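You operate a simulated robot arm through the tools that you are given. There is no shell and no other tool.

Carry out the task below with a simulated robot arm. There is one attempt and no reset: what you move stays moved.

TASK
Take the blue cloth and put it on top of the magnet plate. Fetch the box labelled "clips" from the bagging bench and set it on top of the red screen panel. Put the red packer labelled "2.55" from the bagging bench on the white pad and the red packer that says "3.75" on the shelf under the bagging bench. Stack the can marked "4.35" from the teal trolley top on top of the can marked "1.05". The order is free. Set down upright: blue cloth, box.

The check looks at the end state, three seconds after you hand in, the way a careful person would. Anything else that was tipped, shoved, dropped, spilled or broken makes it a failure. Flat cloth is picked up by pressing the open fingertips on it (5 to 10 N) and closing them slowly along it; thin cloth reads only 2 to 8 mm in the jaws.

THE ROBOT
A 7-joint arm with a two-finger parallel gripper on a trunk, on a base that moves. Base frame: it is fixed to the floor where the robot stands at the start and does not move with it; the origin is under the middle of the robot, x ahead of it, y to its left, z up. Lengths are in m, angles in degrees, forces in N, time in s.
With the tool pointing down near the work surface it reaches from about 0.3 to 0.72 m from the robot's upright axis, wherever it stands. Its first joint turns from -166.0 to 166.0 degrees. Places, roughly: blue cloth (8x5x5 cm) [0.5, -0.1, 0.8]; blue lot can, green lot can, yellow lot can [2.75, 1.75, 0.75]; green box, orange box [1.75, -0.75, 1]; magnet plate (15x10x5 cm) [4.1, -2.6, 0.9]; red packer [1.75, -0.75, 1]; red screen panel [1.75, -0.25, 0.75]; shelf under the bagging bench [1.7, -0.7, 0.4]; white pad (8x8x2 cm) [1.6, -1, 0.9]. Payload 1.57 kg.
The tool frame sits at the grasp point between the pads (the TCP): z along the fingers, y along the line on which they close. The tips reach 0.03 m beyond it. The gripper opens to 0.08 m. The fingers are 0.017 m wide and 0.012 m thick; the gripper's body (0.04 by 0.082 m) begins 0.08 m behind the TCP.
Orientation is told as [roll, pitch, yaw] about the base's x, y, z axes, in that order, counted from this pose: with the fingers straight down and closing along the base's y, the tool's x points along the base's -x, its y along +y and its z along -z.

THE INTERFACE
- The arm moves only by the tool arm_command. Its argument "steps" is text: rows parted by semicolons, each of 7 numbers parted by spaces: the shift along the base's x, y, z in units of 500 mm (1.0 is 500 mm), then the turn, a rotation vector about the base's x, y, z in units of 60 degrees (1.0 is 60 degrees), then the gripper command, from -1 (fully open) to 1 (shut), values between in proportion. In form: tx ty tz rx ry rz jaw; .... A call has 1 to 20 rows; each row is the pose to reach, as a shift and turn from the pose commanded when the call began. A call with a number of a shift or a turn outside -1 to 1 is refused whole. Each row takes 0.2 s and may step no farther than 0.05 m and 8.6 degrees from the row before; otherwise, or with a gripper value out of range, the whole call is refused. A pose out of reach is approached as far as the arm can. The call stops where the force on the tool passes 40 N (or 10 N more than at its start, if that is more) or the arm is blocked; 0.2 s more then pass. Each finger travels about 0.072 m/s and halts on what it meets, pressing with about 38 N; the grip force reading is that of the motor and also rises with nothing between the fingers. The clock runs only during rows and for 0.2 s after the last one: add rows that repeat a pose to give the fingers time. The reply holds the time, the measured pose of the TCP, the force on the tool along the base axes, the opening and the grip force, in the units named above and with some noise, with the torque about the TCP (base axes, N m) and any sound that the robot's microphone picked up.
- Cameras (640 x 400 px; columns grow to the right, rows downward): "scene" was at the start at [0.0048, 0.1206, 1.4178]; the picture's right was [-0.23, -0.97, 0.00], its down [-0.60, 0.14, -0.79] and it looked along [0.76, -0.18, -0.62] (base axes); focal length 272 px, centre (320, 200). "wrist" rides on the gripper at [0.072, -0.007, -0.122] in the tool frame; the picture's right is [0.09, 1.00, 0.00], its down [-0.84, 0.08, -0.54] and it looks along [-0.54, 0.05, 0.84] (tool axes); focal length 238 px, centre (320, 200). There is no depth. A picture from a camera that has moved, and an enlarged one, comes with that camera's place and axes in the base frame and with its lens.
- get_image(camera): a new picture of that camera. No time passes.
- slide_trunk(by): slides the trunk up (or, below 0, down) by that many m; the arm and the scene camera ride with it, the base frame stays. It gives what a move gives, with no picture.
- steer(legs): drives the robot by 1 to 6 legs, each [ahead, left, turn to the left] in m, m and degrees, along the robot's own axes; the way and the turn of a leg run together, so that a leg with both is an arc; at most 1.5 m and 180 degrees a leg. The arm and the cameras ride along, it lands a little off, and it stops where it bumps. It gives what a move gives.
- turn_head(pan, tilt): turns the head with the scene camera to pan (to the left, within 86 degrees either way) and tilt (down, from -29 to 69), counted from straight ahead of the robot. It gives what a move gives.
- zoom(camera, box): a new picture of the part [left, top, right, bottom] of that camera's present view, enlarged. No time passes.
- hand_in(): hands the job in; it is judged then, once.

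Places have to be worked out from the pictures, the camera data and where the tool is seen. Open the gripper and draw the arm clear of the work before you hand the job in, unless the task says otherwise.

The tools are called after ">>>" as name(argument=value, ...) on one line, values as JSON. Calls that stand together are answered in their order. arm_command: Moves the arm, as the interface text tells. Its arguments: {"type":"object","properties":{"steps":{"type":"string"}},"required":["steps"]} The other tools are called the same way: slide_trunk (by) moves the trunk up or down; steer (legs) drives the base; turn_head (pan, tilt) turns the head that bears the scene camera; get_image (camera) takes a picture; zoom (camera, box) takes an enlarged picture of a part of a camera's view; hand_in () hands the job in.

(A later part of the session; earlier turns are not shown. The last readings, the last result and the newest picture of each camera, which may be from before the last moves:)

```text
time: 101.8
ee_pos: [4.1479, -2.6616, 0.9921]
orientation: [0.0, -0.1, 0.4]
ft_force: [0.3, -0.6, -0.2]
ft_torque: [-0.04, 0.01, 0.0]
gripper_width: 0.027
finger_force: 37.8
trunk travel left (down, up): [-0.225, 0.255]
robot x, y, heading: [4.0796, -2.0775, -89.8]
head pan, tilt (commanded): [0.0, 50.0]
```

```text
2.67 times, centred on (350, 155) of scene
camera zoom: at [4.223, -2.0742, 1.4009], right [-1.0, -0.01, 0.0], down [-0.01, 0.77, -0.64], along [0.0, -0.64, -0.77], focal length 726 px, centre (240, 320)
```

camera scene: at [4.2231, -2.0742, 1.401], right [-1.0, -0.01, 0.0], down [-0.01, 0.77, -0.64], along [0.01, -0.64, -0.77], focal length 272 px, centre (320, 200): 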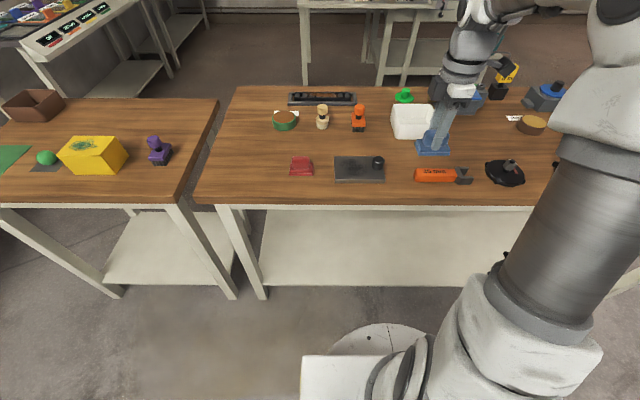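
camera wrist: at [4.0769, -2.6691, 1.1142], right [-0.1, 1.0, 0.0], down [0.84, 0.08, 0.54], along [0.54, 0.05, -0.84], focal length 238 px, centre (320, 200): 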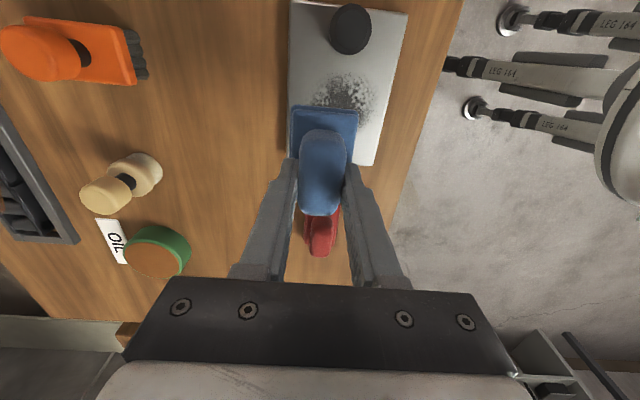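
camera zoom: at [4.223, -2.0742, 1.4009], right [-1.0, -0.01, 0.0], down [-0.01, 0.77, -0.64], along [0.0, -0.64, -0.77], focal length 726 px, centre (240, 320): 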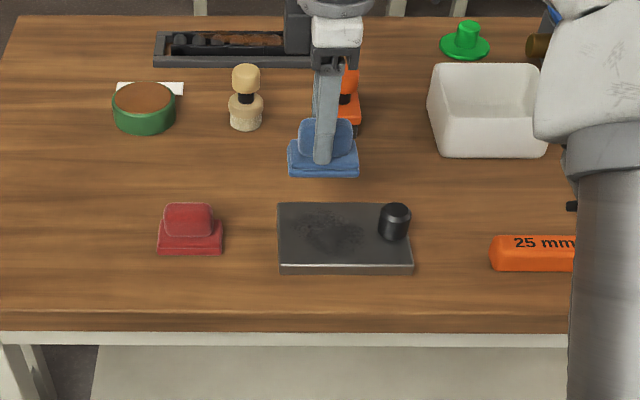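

Combining both cameras, the plate top is at z ≈ 0.86 spanning x 4.047–4.187, y −2.70–−2.60; the free-area centre is [4.136, −2.65]. I shift there and lower to 0.935 before rechecking.

>>> arm_command(steps="-0.012 0.012 -0.03 0 0 0 1; -0.024 0.023 -0.06 0 0 0 1; -0.024 0.023 -0.09 0 0 0 1; -0.024 0.023 -0.114 0 0 0 1; -0.024 0.023 -0.114 0 0 0 1")

>>> get_image(camera="wrist")

>>> zoom(camera="scene", box=[290, 100, 418, 220])

```text
time: 103.0
ee_pos: [4.1341, -2.6497, 0.9344]
orientation: [0.0, 0.0, 0.4]
ft_force: [0.3, 0.2, -0.7]
ft_torque: [-0.02, 0.01, 0.01]
gripper_width: 0.0271
finger_force: 37.2
trunk travel left (down, up): [-0.225, 0.255]
robot x, y, heading: [4.0816, -2.0772, -89.6]
head pan, tilt (commanded): [0.0, 50.0]
```

```text
taken
camera wrist: at [4.0639, -2.6562, 1.0563], right [-0.1, 0.99, 0.0], down [0.84, 0.08, 0.54], along [0.54, 0.05, -0.84], focal length 238 px, centre (320, 200)
```

wrist: 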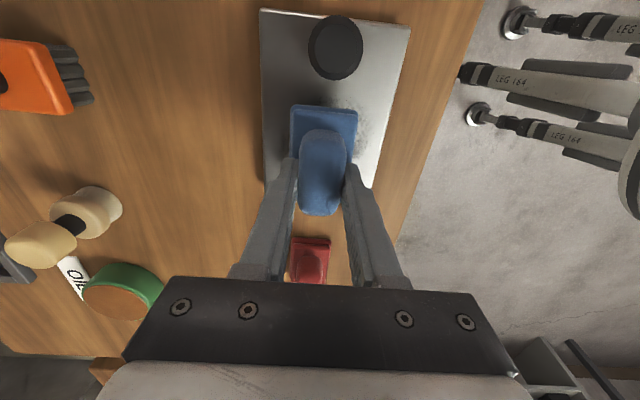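

```text
3.33 times, centred on (354, 160) of scene
camera zoom: at [4.223, -2.0742, 1.4009], right [-1.0, -0.01, 0.0], down [-0.01, 0.77, -0.64], along [0.0, -0.64, -0.77], focal length 908 px, centre (207, 333)
```

zoom: 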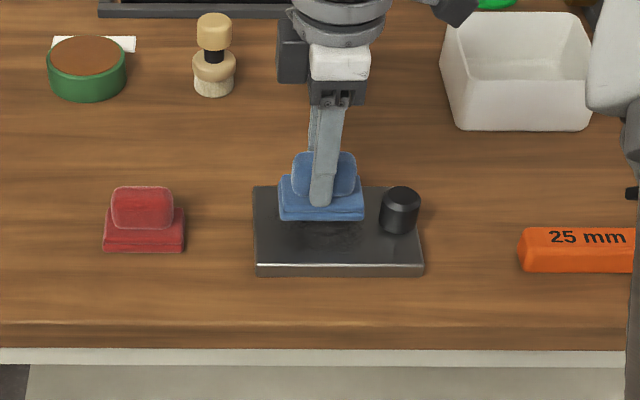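

Alignment is good in x (centred between knob and +x edge); I nudge y by +4 mm and descend in small steps watching the force.

>>> arm_command(steps="-0.002 0.008 -0.015 0 0 0 1; -0.004 0.008 -0.03 0 0 0 1; -0.004 0.008 -0.036 0 0 0 1; -0.004 0.008 -0.042 0 0 0 1; -0.004 0.008 -0.042 0 0 0 1")

>>> zoom(camera="scene", box=[290, 100, 418, 220])

>>> get_image(camera="wrist")

```text
time: 104.2
ee_pos: [4.1335, -2.6462, 0.9131]
orientation: [0.0, 0.0, 0.4]
ft_force: [0.4, 0.3, 1.9]
ft_torque: [0.04, 0.08, -0.04]
gripper_width: 0.027
finger_force: 37.8
trunk travel left (down, up): [-0.225, 0.255]
robot x, y, heading: [4.085, -2.0802, -89.6]
head pan, tilt (commanded): [0.0, 50.0]
```

```text
3.33 times, centred on (354, 160) of scene
camera zoom: at [4.223, -2.074, 1.401], right [-1.0, -0.01, 0.0], down [-0.01, 0.77, -0.64], along [0.0, -0.64, -0.77], focal length 908 px, centre (207, 333)
```

zoom: 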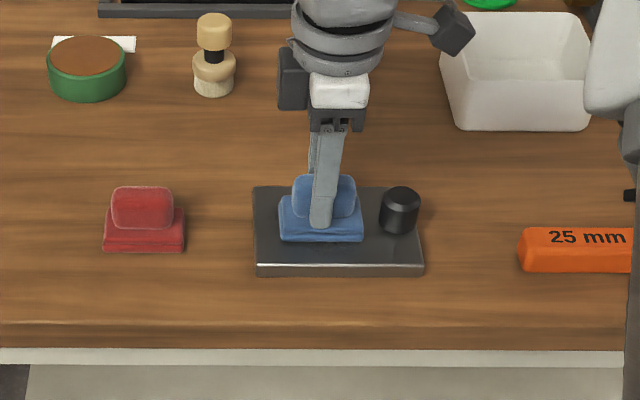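

```text
taken
camera wrist: at [4.0623, -2.6523, 1.0361], right [-0.1, 1.0, 0.0], down [0.84, 0.08, 0.54], along [0.54, 0.05, -0.84], focal length 238 px, centre (320, 200)
```

wrist: 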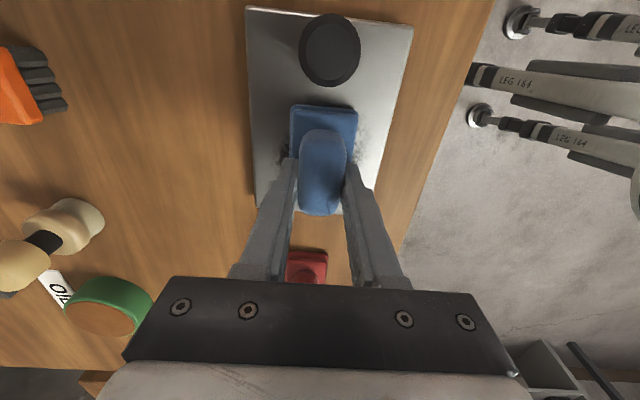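

The cloth looks nicely inside the free area, with a first hint of contact. I go down another 2 mm at a time.

>>> arm_command(steps="0 0 -0.003 0 0 0 1; 0 0 -0.003 0 0 0 1")

```text
time: 104.8
ee_pos: [4.1327, -2.6463, 0.9139]
orientation: [-0.2, -0.1, 0.4]
ft_force: [0.3, 1.7, 13.6]
ft_torque: [0.24, 0.14, 0.01]
gripper_width: 0.0269
finger_force: 37.6
trunk travel left (down, up): [-0.225, 0.255]
robot x, y, heading: [4.0805, -2.0789, -89.8]
head pan, tilt (commanded): [0.0, 50.0]
```

Firm contact (13.6 N): the cloth rests on the plate. I open the fingers and rise straight up.

>>> arm_command(steps="0 0 0.001 0 0 0 0.3; 0 0 0.001 0 0 0 -0.2; 0 0 0.001 0 0 0 -0.7; 0 0 0.001 0 0 0 -0.7; 0 0 0.03 0 0 0 -0.7; 0 0 0.08 0 0 0 -0.7; 0 0 0.15 0 0 0 -0.7; 0 0 0.23 0 0 0 -0.7; 0 0 0.31 0 0 0 -0.7")

>>> zoom(camera="scene", box=[290, 100, 418, 220])

>>> get_image(camera="wrist")

```text
time: 106.8
ee_pos: [4.1347, -2.6456, 1.0687]
orientation: [0.0, 0.0, 0.4]
ft_force: [-0.1, 0.7, -0.5]
ft_torque: [0.04, 0.03, 0.03]
gripper_width: 0.0682
finger_force: 0.0
trunk travel left (down, up): [-0.225, 0.255]
robot x, y, heading: [4.0838, -2.0771, -89.6]
head pan, tilt (commanded): [0.0, 50.0]
```

```text
3.33 times, centred on (354, 160) of scene
camera zoom: at [4.223, -2.0742, 1.4009], right [-1.0, -0.01, 0.0], down [-0.01, 0.77, -0.64], along [0.0, -0.64, -0.77], focal length 908 px, centre (207, 333)
```

zoom: 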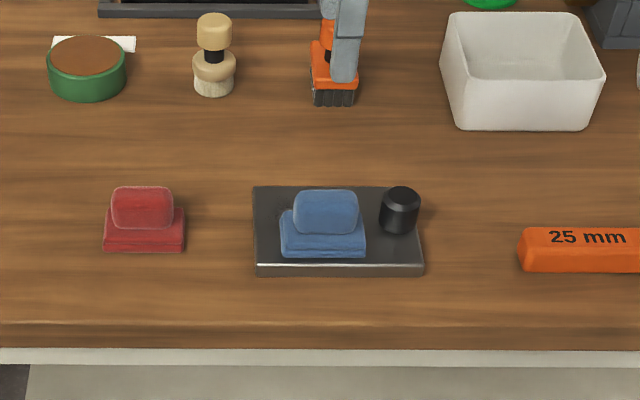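

```text
taken
camera wrist: at [4.0634, -2.652, 1.1907], right [-0.1, 0.99, 0.0], down [0.84, 0.08, 0.54], along [0.54, 0.05, -0.84], focal length 238 px, centre (320, 200)
```

wrist: 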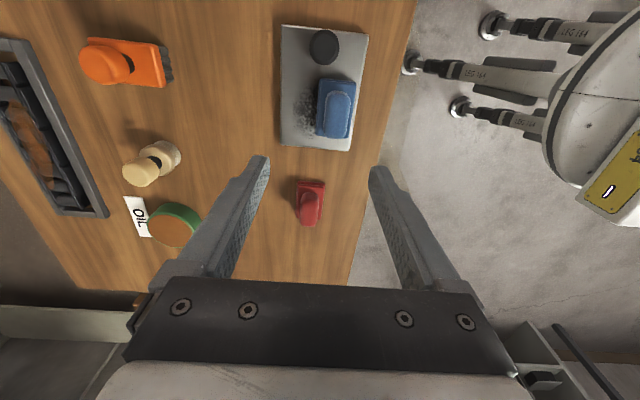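

The cloth is on the plate but sits somewhat toward the near edge. I zoom in to verify it's flat and fully supported.

>>> zoom(camera="wrist", box=[264, 10, 392, 170])

>>> zoom(camera="scene", box=[325, 150, 395, 210])

```text
2.50 times, centred on (328, 90) of wrist
camera zoom: at [4.0634, -2.652, 1.1907], right [-0.1, 0.99, 0.0], down [0.84, 0.08, 0.54], along [0.54, 0.05, -0.84], focal length 596 px, centre (300, 475)
```

zoom: 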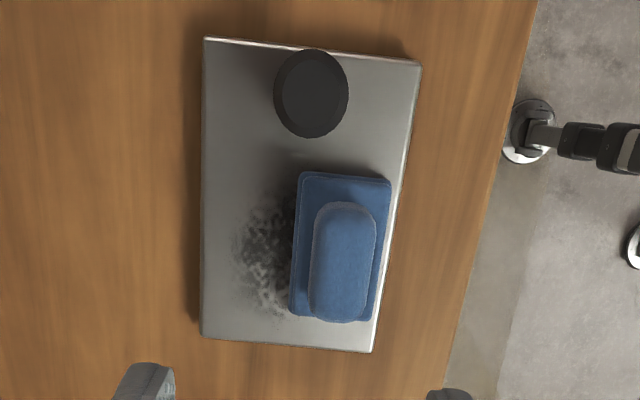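

```text
6.67 times, centred on (360, 180) of scene
camera zoom: at [4.223, -2.0742, 1.4009], right [-1.0, -0.01, 0.0], down [-0.01, 0.77, -0.64], along [0.0, -0.64, -0.77], focal length 1816 px, centre (53, 333)
```

zoom: 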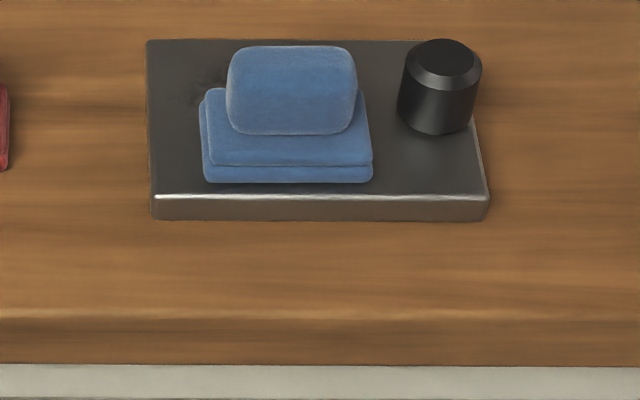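

The cloth lies flat and fully within the plate's edges. Now I retract the arm, and drive to the back (+x) side of the bagging bench for its items.

>>> arm_command(steps="0 0.09 0 0 0 0 -1; 0 0.18 0 0 0 0 -1; 0 0.27 0 0 0 0 -1; 0 0.3 0 0 0 0 -1")

>>> steer(legs=[[-0.15, 0, 0], [0, -1.4, 0]])

>>> turn_head(pan=-60, tilt=30)

>>> get_image(camera="scene")

```text
time: 107.8
ee_pos: [4.1334, -2.4968, 1.066]
orientation: [0.0, 0.0, 0.4]
ft_force: [0.7, -0.3, 1.2]
ft_torque: [0.01, -0.01, -0.02]
gripper_width: 0.0801
finger_force: 0.0
trunk travel left (down, up): [-0.225, 0.255]
robot x, y, heading: [4.0811, -2.0797, -89.5]
head pan, tilt (commanded): [0.0, 50.0]
```

```text
time: 119.4
ee_pos: [2.7754, -2.3738, 1.0674]
orientation: [-0.1, 0.1, 2.0]
ft_force: [-0.6, -0.2, -0.1]
ft_torque: [-0.01, 0.01, 0.0]
gripper_width: 0.0799
finger_force: 0.0
trunk travel left (down, up): [-0.225, 0.255]
robot x, y, heading: [2.7122, -1.9548, -88.0]
head pan, tilt (commanded): [0.0, 50.0]
```

```text
time: 120.7
ee_pos: [2.7759, -2.374, 1.0682]
orientation: [0.0, 0.0, 2.1]
ft_force: [-0.7, -0.4, 1.2]
ft_torque: [0.0, 0.0, -0.01]
gripper_width: 0.0802
finger_force: 0.1
trunk travel left (down, up): [-0.225, 0.255]
robot x, y, heading: [2.7105, -1.955, -87.7]
head pan, tilt (commanded): [-60.0, 30.0]
```

```text
taken
camera scene: at [2.7744, -1.9197, 1.4304], right [-0.53, 0.85, 0.0], down [0.42, 0.27, -0.87], along [-0.73, -0.46, -0.5], focal length 272 px, centre (320, 200)
```

scene: 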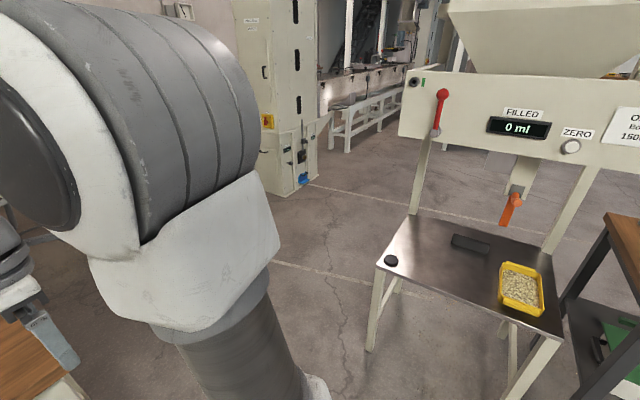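

I turn to face −x and strafe toward +y to stand behind the bagging bench, then look.

>>> steer(legs=[[0, 0, -92], [0, -1.1, 0]])

>>> turn_head(pan=0, tilt=35)

>>> get_image(camera="scene")

```text
time: 134.5
ee_pos: [2.2895, -0.9033, 1.0676]
orientation: [0.0, -0.1, -89.8]
ft_force: [-0.1, 0.5, 1.2]
ft_torque: [-0.03, 0.02, 0.02]
gripper_width: 0.0799
finger_force: 0.1
trunk travel left (down, up): [-0.225, 0.255]
robot x, y, heading: [2.7074, -0.8524, -179.9]
head pan, tilt (commanded): [-60.0, 30.0]
```

```text
time: 135.8
ee_pos: [2.2895, -0.9028, 1.0673]
orientation: [0.0, 0.1, -89.8]
ft_force: [0.5, -0.4, -0.3]
ft_torque: [0.0, -0.01, 0.0]
gripper_width: 0.0803
finger_force: 0.0
trunk travel left (down, up): [-0.225, 0.255]
robot x, y, heading: [2.7092, -0.8531, -179.8]
head pan, tilt (commanded): [0.0, 35.0]
```

```text
taken
camera scene: at [2.7014, -0.9935, 1.4227], right [0.0, 1.0, 0.0], down [0.57, 0.0, -0.82], along [-0.82, 0.0, -0.57], focal length 272 px, centre (320, 200)
```

scene: 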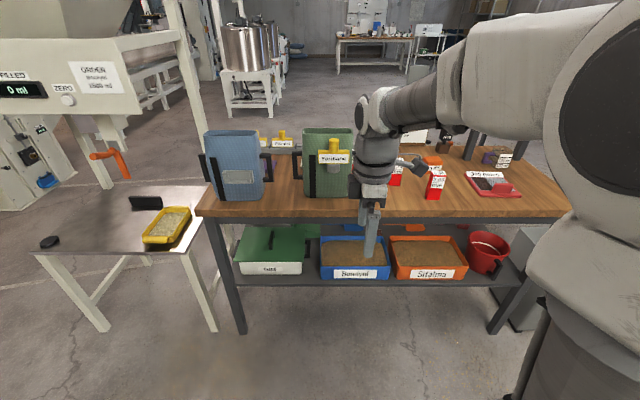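

The bench is in view with packers and a red panel at the right. I zoom in on the details.

>>> zoom(camera="scene", box=[380, 130, 560, 220])

>>> zoom(camera="scene", box=[195, 110, 375, 220])

>>> get_image(camera="wrist")

```text
3.56 times, centred on (470, 175) of scene
camera zoom: at [2.7014, -0.9935, 1.4227], right [0.0, 1.0, 0.0], down [0.57, 0.0, -0.82], along [-0.82, 0.0, -0.57], focal length 968 px, centre (-213, 289)
```

zoom: 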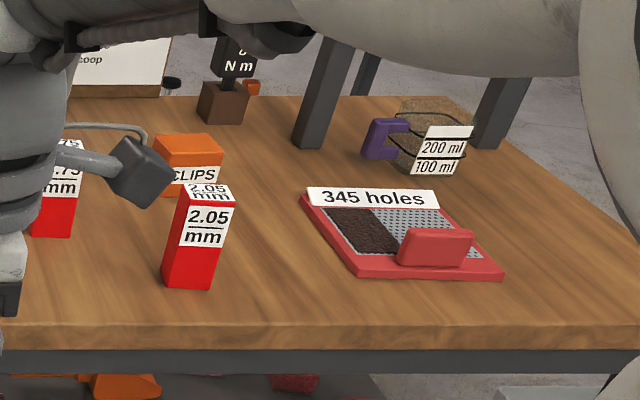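

```text
3.56 times, centred on (285, 165) of scene
camera zoom: at [2.7014, -0.9935, 1.4227], right [0.0, 1.0, 0.0], down [0.57, 0.0, -0.82], along [-0.82, 0.0, -0.57], focal length 968 px, centre (444, 324)
```

zoom: 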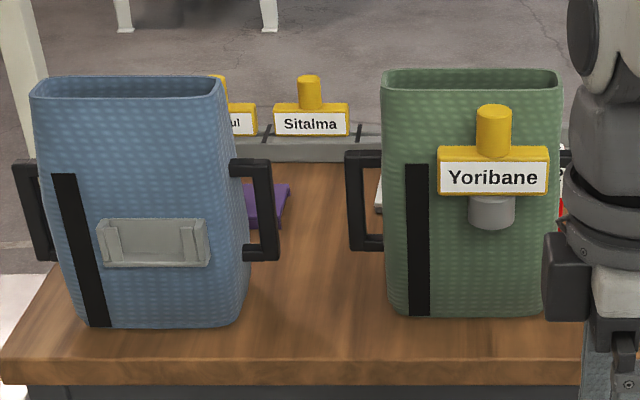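

```text
taken
camera wrist: at [2.2841, -0.8303, 1.1894], right [1.0, 0.09, 0.0], down [0.08, -0.84, 0.54], along [0.05, -0.54, -0.84], focal length 238 px, centre (320, 200)
```

wrist: 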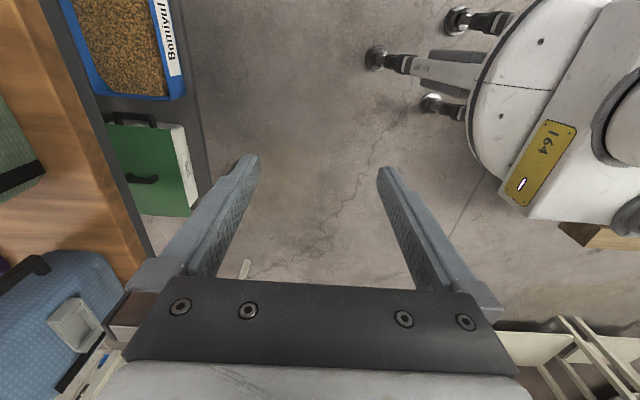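

The orange "CLIPS" box is near [1.75, −0.56], the red screen panel ("345 holes" card, red handle) near [1.84, −0.35]. Tall tanks at y ≈ −0.97 mean I should shift right first; I strafe +y and move in a bit.

>>> steer(legs=[[0, -0.36, 0], [0.27, 0, 0]])

>>> turn_head(pan=0, tilt=40)

>>> get_image(camera="scene")

>>> get_image(camera="wrist")

```text
time: 141.0
ee_pos: [2.0181, -0.5432, 1.067]
orientation: [0.0, 0.1, -90.0]
ft_force: [0.1, 0.4, -0.5]
ft_torque: [-0.05, -0.03, 0.01]
gripper_width: 0.0799
finger_force: 0.0
trunk travel left (down, up): [-0.225, 0.255]
robot x, y, heading: [2.4376, -0.4944, 180.2]
head pan, tilt (commanded): [0.0, 35.0]
```

```text
time: 141.7
ee_pos: [2.0184, -0.5426, 1.0676]
orientation: [0.0, -0.1, -90.0]
ft_force: [-0.6, -0.8, 0.2]
ft_torque: [0.0, 0.01, 0.03]
gripper_width: 0.08
finger_force: 0.1
trunk travel left (down, up): [-0.225, 0.255]
robot x, y, heading: [2.4397, -0.4937, 180.0]
head pan, tilt (commanded): [0.0, 40.0]
```

```text
taken
camera scene: at [2.4334, -0.6343, 1.4151], right [0.0, 1.0, 0.0], down [0.64, 0.0, -0.77], along [-0.77, 0.0, -0.64], focal length 272 px, centre (320, 200)
```

scene: 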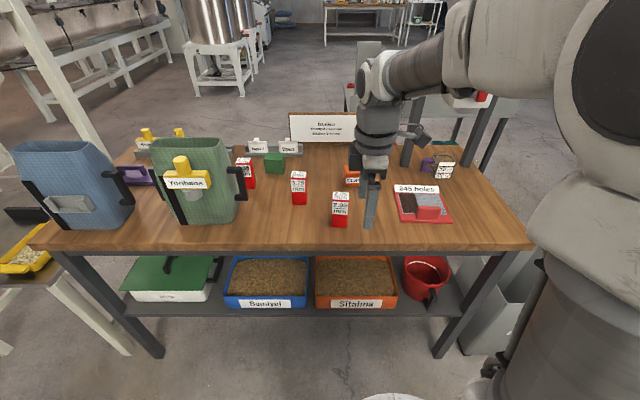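

```text
taken
camera wrist: at [2.0133, -0.4705, 1.1894], right [1.0, 0.09, 0.0], down [0.08, -0.84, 0.54], along [0.05, -0.54, -0.84], focal length 238 px, centre (320, 200)
```

wrist: 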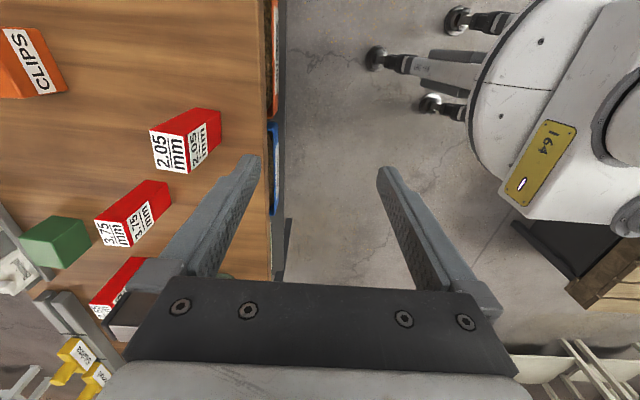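

Now all three packers, the green box and the clips box are visible. I zoom for measurements.

>>> zoom(camera="scene", box=[220, 100, 380, 250])

>>> zoom(camera="scene", box=[330, 130, 500, 240])

>>> zoom(camera="wrist", box=[0, 0, 240, 190])

```text
2.67 times, centred on (300, 175) of scene
camera zoom: at [2.4334, -0.6343, 1.4151], right [0.0, 1.0, 0.0], down [0.64, 0.0, -0.77], along [-0.77, 0.0, -0.64], focal length 726 px, centre (373, 267)
```

zoom: 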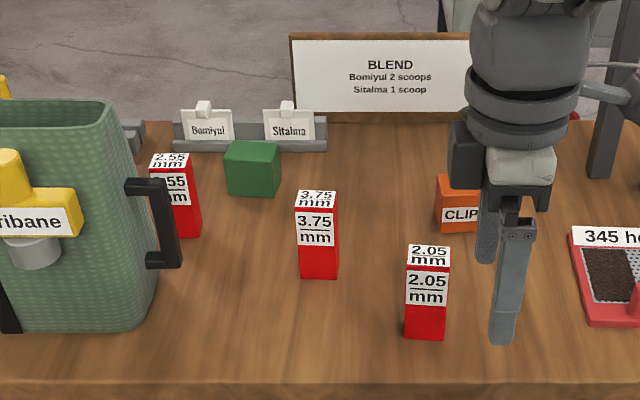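

```text
3.64 times, centred on (415, 185) of scene
camera zoom: at [2.4334, -0.6343, 1.4151], right [0.0, 1.0, 0.0], down [0.64, 0.0, -0.77], along [-0.77, 0.0, -0.64], focal length 990 px, centre (-26, 254)
```

zoom: 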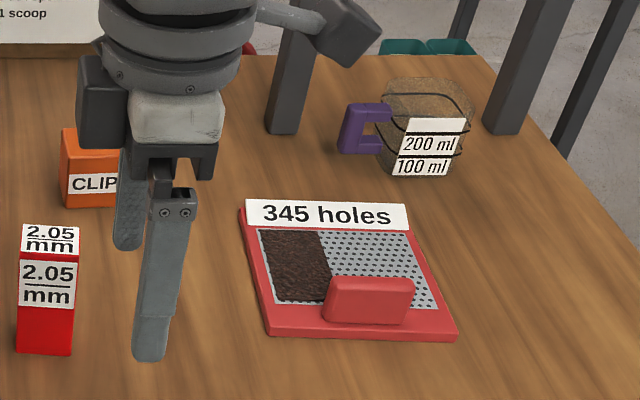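

```text
2.11 times, centred on (120, 95) of wrist
camera zoom: at [2.0133, -0.4705, 1.1894], right [1.0, 0.09, 0.0], down [0.08, -0.84, 0.54], along [0.05, -0.54, -0.84], focal length 502 px, centre (741, 421)
```

zoom: 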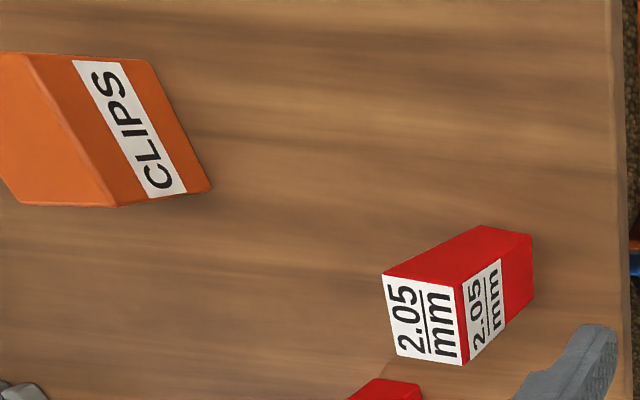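

Triangulated bench top z ≈ 0.858. Clips box: x 1.628–1.696, y −0.545…−0.482, ~4.4 cm tall; panel: x 1.713–1.872, y −0.40…−0.25 with a handle near x 1.85. I turn the gripper −90° so it closes along y, then move closer.

>>> arm_command(steps="0 0 0 0 0 -0.13 -1; 0 0 0 0 0 -0.26 -1; 0 0 0 0 0 -0.39 -1; 0 0 0 0 0 -0.52 -1; 0 0 0 0 0 -0.65 -1; 0 0 0 0 0 -0.78 -1; 0 0 0 0 0 -0.91 -1; 0 0 0 0 0 -1.0 -1")

>>> arm_command(steps="0 0 0 0 0 -0.13 -1; 0 0 0 0 0 -0.26 -1; 0 0 0 0 0 -0.39 -1; 0 0 0 0 0 -0.5 -1; 0 0 0 0 0 -0.5 -1")

>>> steer(legs=[[0.1, 0, 0]])

>>> get_image(camera="wrist")

>>> get_image(camera="scene")

```text
time: 143.5
ee_pos: [2.0188, -0.5428, 1.0674]
orientation: [-0.1, 0.1, -150.3]
ft_force: [-0.7, -0.6, 0.4]
ft_torque: [-0.01, -0.01, 0.01]
gripper_width: 0.0799
finger_force: 0.0
trunk travel left (down, up): [-0.225, 0.255]
robot x, y, heading: [2.437, -0.4967, 179.9]
head pan, tilt (commanded): [0.0, 40.0]
```

```text
time: 144.7
ee_pos: [2.0177, -0.5433, 1.0677]
orientation: [0.0, 0.0, 179.8]
ft_force: [-0.3, -0.4, 0.7]
ft_torque: [0.02, 0.0, -0.01]
gripper_width: 0.08
finger_force: 0.0
trunk travel left (down, up): [-0.225, 0.255]
robot x, y, heading: [2.4379, -0.4957, 179.9]
head pan, tilt (commanded): [0.0, 40.0]
```

```text
time: 146.0
ee_pos: [1.918, -0.5452, 1.0678]
orientation: [0.1, 0.0, -180.0]
ft_force: [0.0, 0.6, -0.3]
ft_torque: [-0.01, 0.0, 0.0]
gripper_width: 0.0799
finger_force: 0.1
trunk travel left (down, up): [-0.225, 0.255]
robot x, y, heading: [2.3346, -0.4913, -180.2]
head pan, tilt (commanded): [0.0, 40.0]
```

```text
taken
camera wrist: at [1.9899, -0.5364, 1.1895], right [0.09, -1.0, 0.0], down [-0.84, -0.08, 0.54], along [-0.54, -0.05, -0.84], focal length 238 px, centre (320, 200)
```

wrist: 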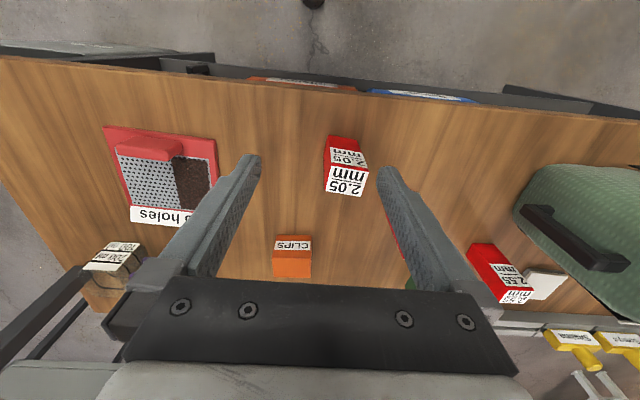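

```text
taken
camera scene: at [2.3319, -0.6344, 1.4151], right [0.0, 1.0, 0.0], down [0.64, 0.0, -0.77], along [-0.77, 0.0, -0.64], focal length 272 px, centre (320, 200)
```

scene: 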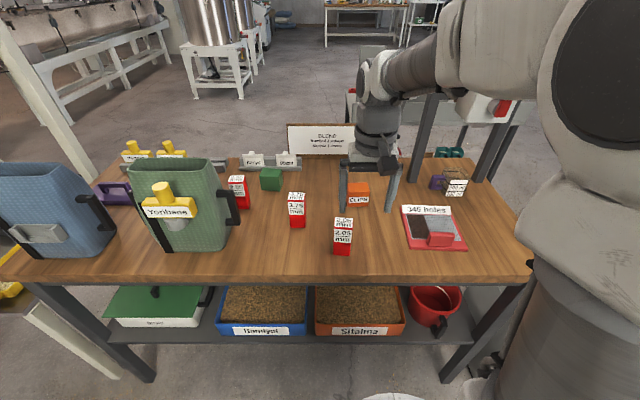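

I zoom on the clips box from both cameras to refine its place.

>>> zoom(camera="wrist", box=[250, 215, 346, 290])

>>> zoom(camera="scene", box=[320, 150, 480, 260])

>>> zoom(camera="wrist", box=[90, 110, 250, 235])

```text
5.33 times, centred on (298, 252) of wrist
camera zoom: at [1.9899, -0.5364, 1.1895], right [0.09, -1.0, 0.0], down [-0.84, -0.08, 0.54], along [-0.54, -0.05, -0.84], focal length 1271 px, centre (437, -80)
```

zoom: 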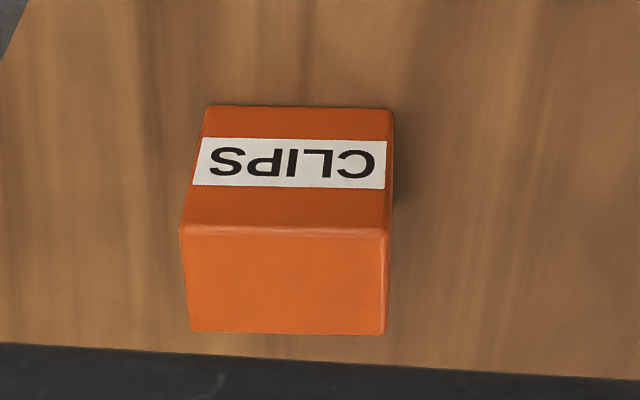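

```text
3.64 times, centred on (400, 205) of scene
camera zoom: at [2.3319, -0.6344, 1.4151], right [0.0, 1.0, 0.0], down [0.64, 0.0, -0.77], along [-0.77, 0.0, -0.64], focal length 990 px, centre (29, 182)
```

zoom: 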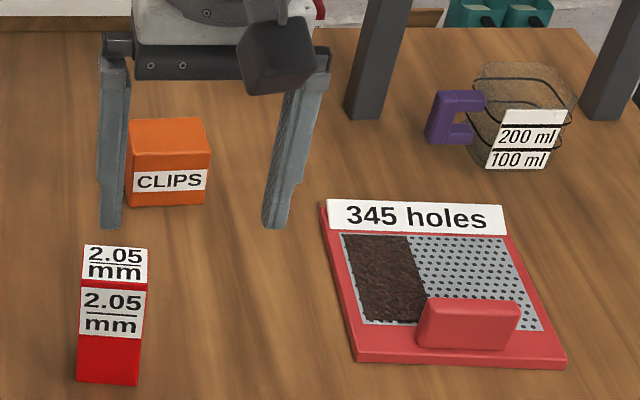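

```text
3.20 times, centred on (170, 172) of wrist
camera zoom: at [1.9899, -0.5364, 1.1895], right [0.09, -1.0, 0.0], down [-0.84, -0.08, 0.54], along [-0.54, -0.05, -0.84], focal length 763 px, centre (800, 288)
```

zoom: 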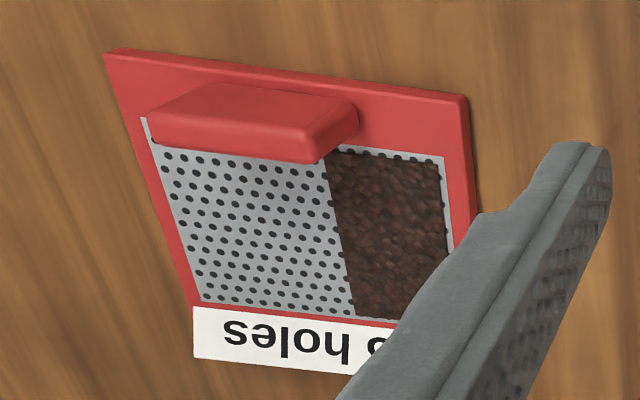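

Refined: clips box x 1.65–1.697, y −0.549…−0.486, height to 0.915. I go over it at [1.673, −0.517], still above, and check.

>>> arm_command(steps="-0.082 0.01 0 0 0 0 -1; -0.164 0.02 0 0 0 0 -1; -0.246 0.03 0 0 0 0 -1; -0.328 0.04 0 0 0 0 -1; -0.41 0.05 0 0 0 0 -1; -0.49 0.056 0 0 0 0 -1; -0.49 0.056 -0.07 0 0 0 -1; -0.49 0.056 -0.14 0 0 0 -1; -0.49 0.056 -0.19 0 0 0 -1; -0.49 0.056 -0.19 0 0 0 -1")

>>> get_image(camera="wrist")

>>> zoom(camera="scene", box=[300, 130, 460, 240])

```text
time: 148.2
ee_pos: [1.6724, -0.5175, 0.9723]
orientation: [0.0, 0.0, -179.8]
ft_force: [0.6, 0.0, 0.0]
ft_torque: [0.01, 0.0, 0.0]
gripper_width: 0.08
finger_force: 0.0
trunk travel left (down, up): [-0.225, 0.255]
robot x, y, heading: [2.3336, -0.4951, -179.7]
head pan, tilt (commanded): [0.0, 40.0]
```

```text
taken
camera wrist: at [1.7454, -0.5093, 1.0948], right [0.09, -1.0, 0.0], down [-0.84, -0.08, 0.54], along [-0.54, -0.05, -0.84], focal length 238 px, centre (320, 200)
```

wrist: 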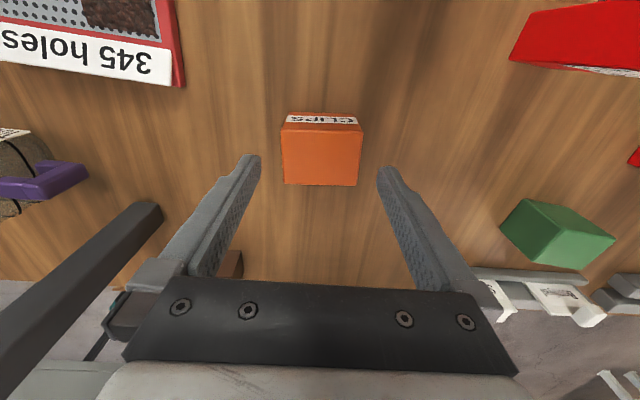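

```text
3.64 times, centred on (380, 185) of scene
camera zoom: at [2.3317, -0.6344, 1.4151], right [0.0, 1.0, 0.0], down [0.64, 0.0, -0.77], along [-0.77, 0.0, -0.64], focal length 990 px, centre (102, 254)
```

zoom: 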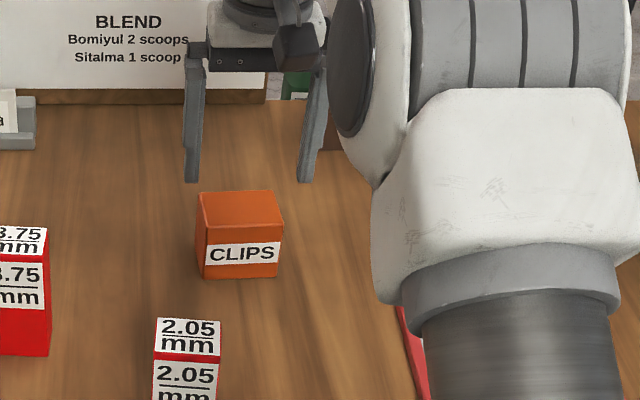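

The box is exactly centred under the gripper. I descend to TCP 0.898 and close.

>>> arm_command(steps="0 0 -0.05 0 0 0 -1; 0 0 -0.1 0 0 0 -1; 0 0 -0.148 0 0 0 -1; 0 0 -0.148 0 0 0 -1; 0 0 -0.148 0 0 0 -0.6; 0 0 -0.148 0 0 0 -0.2; 0 0 -0.148 0 0 0 0.2; 0 0 -0.148 0 0 0 0.2; 0 0 -0.148 0 0 0 0.2")

>>> get_image(camera="wrist")

```text
time: 150.2
ee_pos: [1.6715, -0.5167, 0.8989]
orientation: [0.0, 0.0, -179.9]
ft_force: [0.3, 0.9, 0.5]
ft_torque: [0.02, -0.02, -0.01]
gripper_width: 0.0663
finger_force: 38.0
trunk travel left (down, up): [-0.225, 0.255]
robot x, y, heading: [2.3351, -0.4928, -179.8]
head pan, tilt (commanded): [0.0, 40.0]
```

```text
taken
camera wrist: at [1.7448, -0.5089, 1.0215], right [0.09, -1.0, 0.0], down [-0.84, -0.08, 0.54], along [-0.54, -0.05, -0.84], focal length 238 px, centre (320, 200)
```

wrist: 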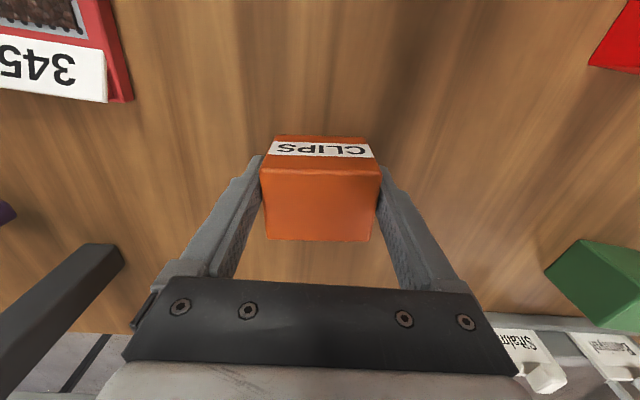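

Box gripped (6.6 cm). I lift it and carry it over the red panel.

>>> arm_command(steps="0 0 0.06 0 0 0 0.3; 0 0 0.14 0 0 0 0.3; 0 0 0.22 0 0 0 0.3; 0 0 0.27 0 0 0 0.3; 0.04 0.065 0.27 0 0 0 0.3; 0.08 0.13 0.27 0 0 0 0.3; 0.12 0.195 0.27 0 0 0 0.3; 0.16 0.26 0.27 0 0 0 0.3; 0.2 0.32 0.27 0 0 0 0.3; 0.236 0.378 0.27 0 0 0 0.3; 0.236 0.378 0.27 0 0 0 0.3")

>>> get_image(camera="wrist")

>>> turn_head(pan=-20, tilt=45)

>>> get_image(camera="scene")

```text
time: 152.6
ee_pos: [1.7902, -0.3245, 1.0306]
orientation: [-0.1, -0.1, -179.9]
ft_force: [-0.3, -0.3, -2.0]
ft_torque: [0.04, -0.01, 0.01]
gripper_width: 0.0661
finger_force: 38.3
trunk travel left (down, up): [-0.225, 0.255]
robot x, y, heading: [2.3334, -0.4971, -180.1]
head pan, tilt (commanded): [0.0, 40.0]
```

```text
taken
camera wrist: at [1.8633, -0.3171, 1.153], right [0.09, -1.0, 0.0], down [-0.84, -0.08, 0.54], along [-0.54, -0.05, -0.84], focal length 238 px, centre (320, 200)
```

wrist: 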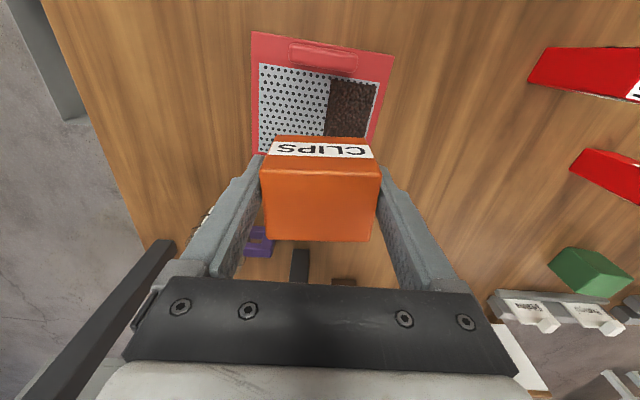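

```text
time: 153.4
ee_pos: [1.79, -0.3251, 1.0304]
orientation: [0.0, 0.0, -179.8]
ft_force: [-0.1, -0.5, -1.0]
ft_torque: [0.0, -0.04, 0.01]
gripper_width: 0.0661
finger_force: 37.7
trunk travel left (down, up): [-0.225, 0.255]
robot x, y, heading: [2.3336, -0.4953, -179.6]
head pan, tilt (commanded): [-20.0, 45.0]
```

```text
taken
camera scene: at [2.3402, -0.6066, 1.4079], right [0.34, 0.94, 0.0], down [0.66, -0.24, -0.71], along [-0.67, 0.24, -0.71], focal length 272 px, centre (320, 200)
```

scene: 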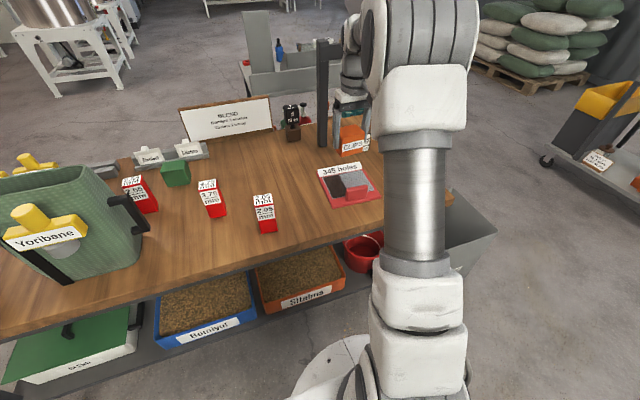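

Alignment is good; I shift +6 mm in y and lower toward the panel, stopping ~1 cm above expected contact to look.

>>> arm_command(steps="0 0.006 -0.06 0 0 0 0.3; 0 0.012 -0.12 0 0 0 0.3; 0 0.012 -0.17 0 0 0 0.3; 0 0.012 -0.21 0 0 0 0.3; 0 0.012 -0.21 0 0 0 0.3")

>>> get_image(camera="wrist")

>>> zoom(camera="scene", box=[280, 110, 400, 230])

```text
time: 154.6
ee_pos: [1.7892, -0.3213, 0.9269]
orientation: [0.1, 0.0, -179.9]
ft_force: [-0.4, 0.4, -1.0]
ft_torque: [0.0, 0.01, -0.02]
gripper_width: 0.066
finger_force: 38.1
trunk travel left (down, up): [-0.225, 0.255]
robot x, y, heading: [2.3361, -0.4977, -179.6]
head pan, tilt (commanded): [-20.0, 45.0]
```

```text
taken
camera wrist: at [1.8627, -0.3131, 1.0491], right [0.09, -1.0, 0.0], down [-0.84, -0.08, 0.54], along [-0.54, -0.05, -0.84], focal length 238 px, centre (320, 200)
```

wrist: 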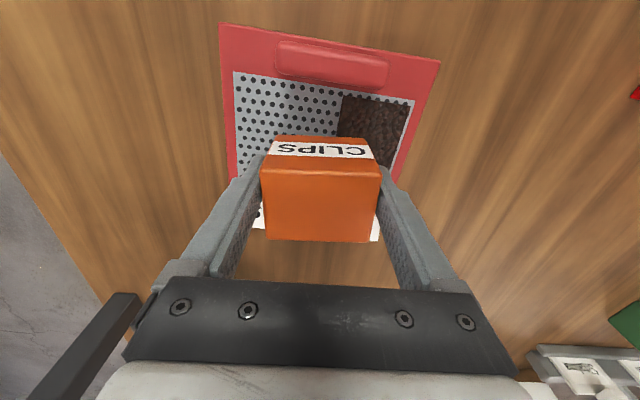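

```text
3.33 times, centred on (340, 170) of scene
camera zoom: at [2.3402, -0.6065, 1.4078], right [0.34, 0.94, 0.0], down [0.66, -0.24, -0.71], along [-0.66, 0.24, -0.71], focal length 908 px, centre (253, 300)
```

zoom: 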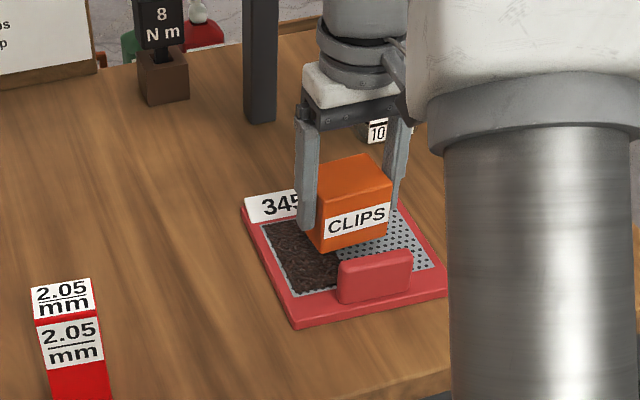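

The box would straddle the brown caked patch and the clean mesh; I zoom to measure the mesh half so the box sits evenly.

>>> zoom(camera="wrist", box=[205, 10, 455, 200])

>>> zoom(camera="scene", box=[315, 160, 395, 225])

```text
2.11 times, centred on (330, 105) of wrist
camera zoom: at [1.8627, -0.3131, 1.0491], right [0.09, -1.0, 0.0], down [-0.84, -0.08, 0.54], along [-0.54, -0.05, -0.84], focal length 502 px, centre (299, 400)
```

zoom: 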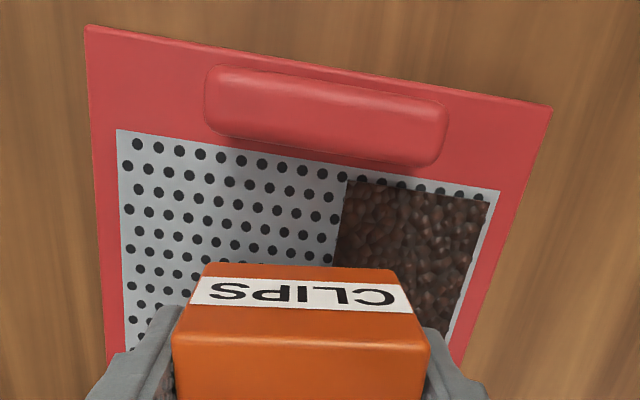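

```text
6.15 times, centred on (355, 192) of scene
camera zoom: at [2.3402, -0.6065, 1.4078], right [0.34, 0.94, 0.0], down [0.66, -0.24, -0.71], along [-0.66, 0.24, -0.71], focal length 1676 px, centre (105, 246)
```

zoom: 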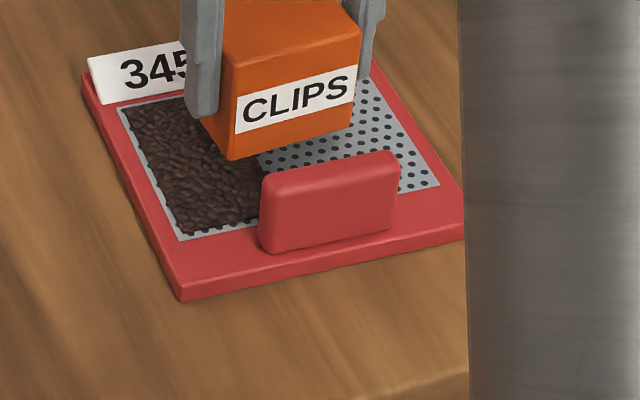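

The brown patch is slightly raised, so I shift the box 3 cm toward +y to sit wholly on the clean mesh (y −0.325…−0.258), then lower in small steps.

>>> arm_command(steps="0 0.03 0 0 0 0 0.3; 0 0.06 0 0 0 0 0.3; 0 0.06 -0.01 0 0 0 0.3; 0 0.06 -0.018 0 0 0 0.3; 0 0.06 -0.018 0 0 0 0.3")

>>> get_image(camera="wrist")

>>> zoom(camera="scene", box=[295, 140, 395, 225])

```text
time: 155.8
ee_pos: [1.7895, -0.292, 0.9199]
orientation: [0.0, 0.0, -179.9]
ft_force: [-0.2, 0.5, -1.0]
ft_torque: [0.02, -0.02, 0.03]
gripper_width: 0.0657
finger_force: 37.8
trunk travel left (down, up): [-0.225, 0.255]
robot x, y, heading: [2.3386, -0.4947, -180.4]
head pan, tilt (commanded): [-20.0, 45.0]
```

```text
taken
camera wrist: at [1.8621, -0.2833, 1.0407], right [0.09, -1.0, 0.0], down [-0.84, -0.08, 0.54], along [-0.54, -0.05, -0.84], focal length 238 px, centre (320, 200)
```

wrist: 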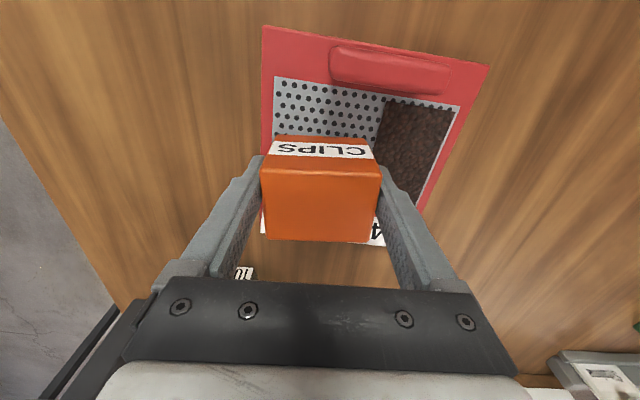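

```text
4.71 times, centred on (345, 182) of scene
camera zoom: at [2.3403, -0.6065, 1.4078], right [0.34, 0.94, 0.0], down [0.66, -0.24, -0.71], along [-0.66, 0.24, -0.71], focal length 1282 px, centre (202, 282)
```

zoom: 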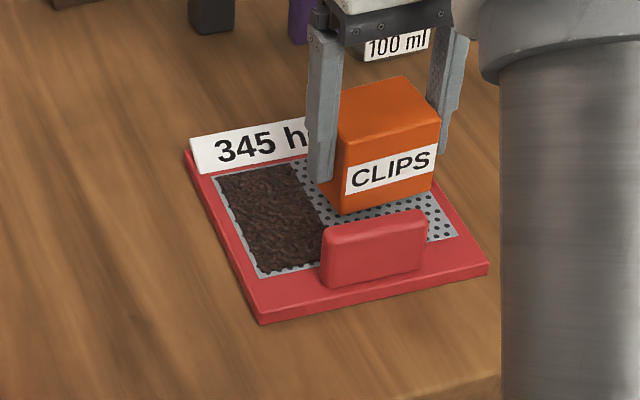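

The box hovers over the clean mesh between card and handle. I lower in 2 mm steps and read the force.

>>> arm_command(steps="0 0 -0.004 0 0 0 0.3; 0 0 -0.008 0 0 0 0.3; 0 0 -0.012 0 0 0 0.3; 0 0 -0.012 0 0 0 0.3")

```text
time: 156.8
ee_pos: [1.7897, -0.2916, 0.914]
orientation: [0.0, 0.0, -179.9]
ft_force: [-0.7, 0.2, -1.2]
ft_torque: [-0.02, 0.02, -0.01]
gripper_width: 0.0661
finger_force: 37.9
trunk travel left (down, up): [-0.225, 0.255]
robot x, y, heading: [2.3376, -0.4921, -179.9]
head pan, tilt (commanded): [-20.0, 45.0]
```

No contact yet at 0.914; I continue down in 1.5 mm steps.

>>> arm_command(steps="0 0 -0.003 0 0 0 0.3; 0 0 -0.006 0 0 0 0.3; 0 0 -0.006 0 0 0 0.3")

```text
time: 157.6
ee_pos: [1.7894, -0.2916, 0.9109]
orientation: [0.0, -0.1, -179.9]
ft_force: [1.3, -0.9, 10.8]
ft_torque: [-0.22, -0.22, 0.07]
gripper_width: 0.0656
finger_force: 38.0
trunk travel left (down, up): [-0.225, 0.255]
robot x, y, heading: [2.3344, -0.4926, -179.9]
head pan, tilt (commanded): [-20.0, 45.0]
```

Contact at 10.8 N but off-centre toward the (+x, −y) corner — maybe touching the brown patch edge. I raise slightly, shift 5 mm to +y, and try again.

>>> arm_command(steps="0 0 0.008 0 0 0 0.3; 0 0.01 0.008 0 0 0 0.3; 0 0.01 0.004 0 0 0 0.3; 0 0.01 0 0 0 0 0.3; 0 0.01 0 0 0 0 0.3")

>>> get_image(camera="wrist")

>>> zoom(camera="scene", box=[310, 150, 390, 215])

```text
time: 158.8
ee_pos: [1.7895, -0.2851, 0.9115]
orientation: [0.0, 0.0, -179.9]
ft_force: [2.4, -0.4, 4.4]
ft_torque: [-0.11, 0.03, 0.04]
gripper_width: 0.0658
finger_force: 38.2
trunk travel left (down, up): [-0.225, 0.255]
robot x, y, heading: [2.3324, -0.4935, -179.8]
head pan, tilt (commanded): [-20.0, 45.0]
```

```text
taken
camera wrist: at [1.8629, -0.2776, 1.0331], right [0.09, -1.0, 0.0], down [-0.84, -0.08, 0.54], along [-0.54, -0.05, -0.84], focal length 238 px, centre (320, 200)
```

wrist: 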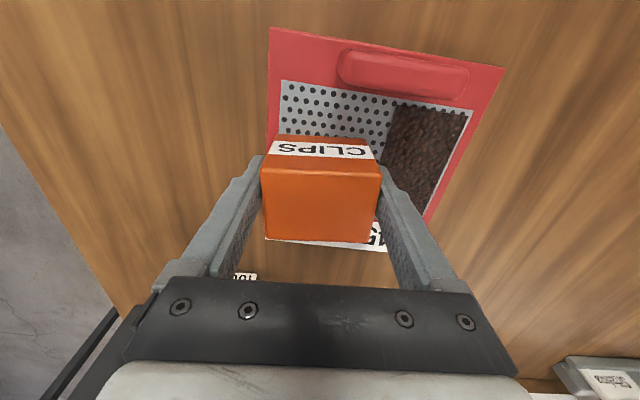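

```text
6.15 times, centred on (350, 182) of scene
camera zoom: at [2.3408, -0.6067, 1.4079], right [0.34, 0.94, 0.0], down [0.66, -0.24, -0.71], along [-0.67, 0.24, -0.71], focal length 1676 px, centre (135, 308)
```

zoom: 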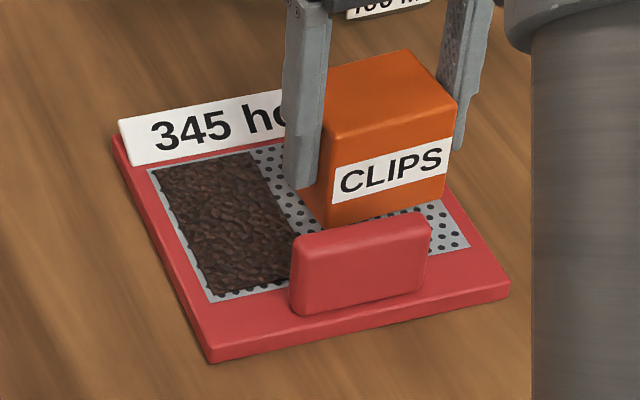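

Box now sits lightly on the mesh. I press 1 mm more, then open the fingers slowly.

>>> arm_command(steps="0 0 -0.002 0 0 0 0.3; 0 0 -0.002 0 0 0 -0.6; 0 0 -0.002 0 0 0 -0.65; 0 0 -0.002 0 0 0 -0.68; 0 0 -0.002 0 0 0 -0.72; 0 0 -0.002 0 0 0 -0.77; 0 0 -0.002 0 0 0 -0.85; 0 0 -0.002 0 0 0 -1; 0 0 -0.002 0 0 0 -1")

>>> zoom(camera="scene", box=[310, 150, 390, 215])

>>> get_image(camera="wrist")

```text
time: 160.8
ee_pos: [1.7889, -0.2848, 0.9102]
orientation: [-0.1, 0.0, -179.8]
ft_force: [-0.2, -0.4, 0.9]
ft_torque: [0.0, -0.02, -0.01]
gripper_width: 0.0801
finger_force: 0.0
trunk travel left (down, up): [-0.225, 0.255]
robot x, y, heading: [2.3353, -0.4929, -179.9]
head pan, tilt (commanded): [-20.0, 45.0]
```

```text
6.15 times, centred on (350, 182) of scene
camera zoom: at [2.3404, -0.6065, 1.4078], right [0.34, 0.94, 0.0], down [0.66, -0.24, -0.71], along [-0.66, 0.24, -0.71], focal length 1676 px, centre (135, 308)
```

zoom: 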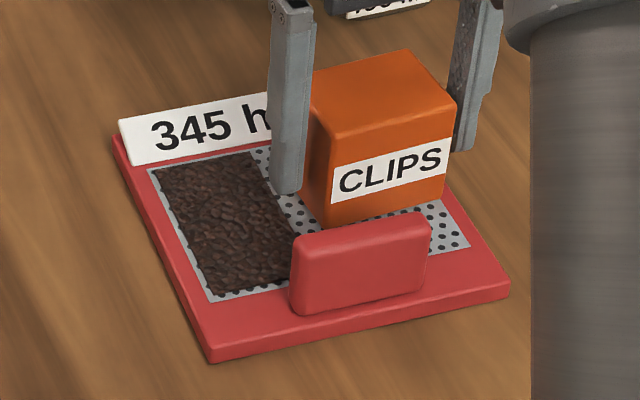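

```text
taken
camera wrist: at [1.8625, -0.2777, 1.0314], right [0.09, -1.0, 0.0], down [-0.84, -0.08, 0.54], along [-0.54, -0.05, -0.84], focal length 238 px, centre (320, 200)
```

wrist: 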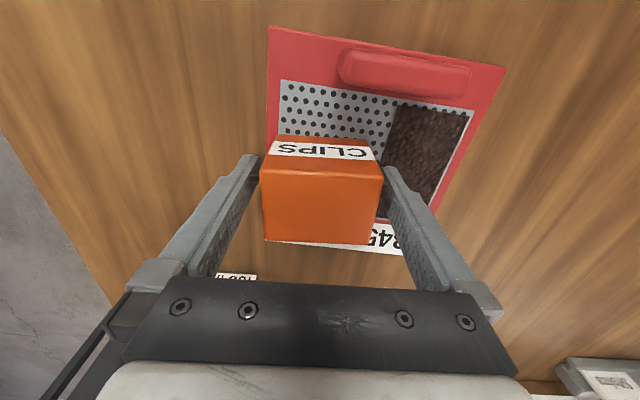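

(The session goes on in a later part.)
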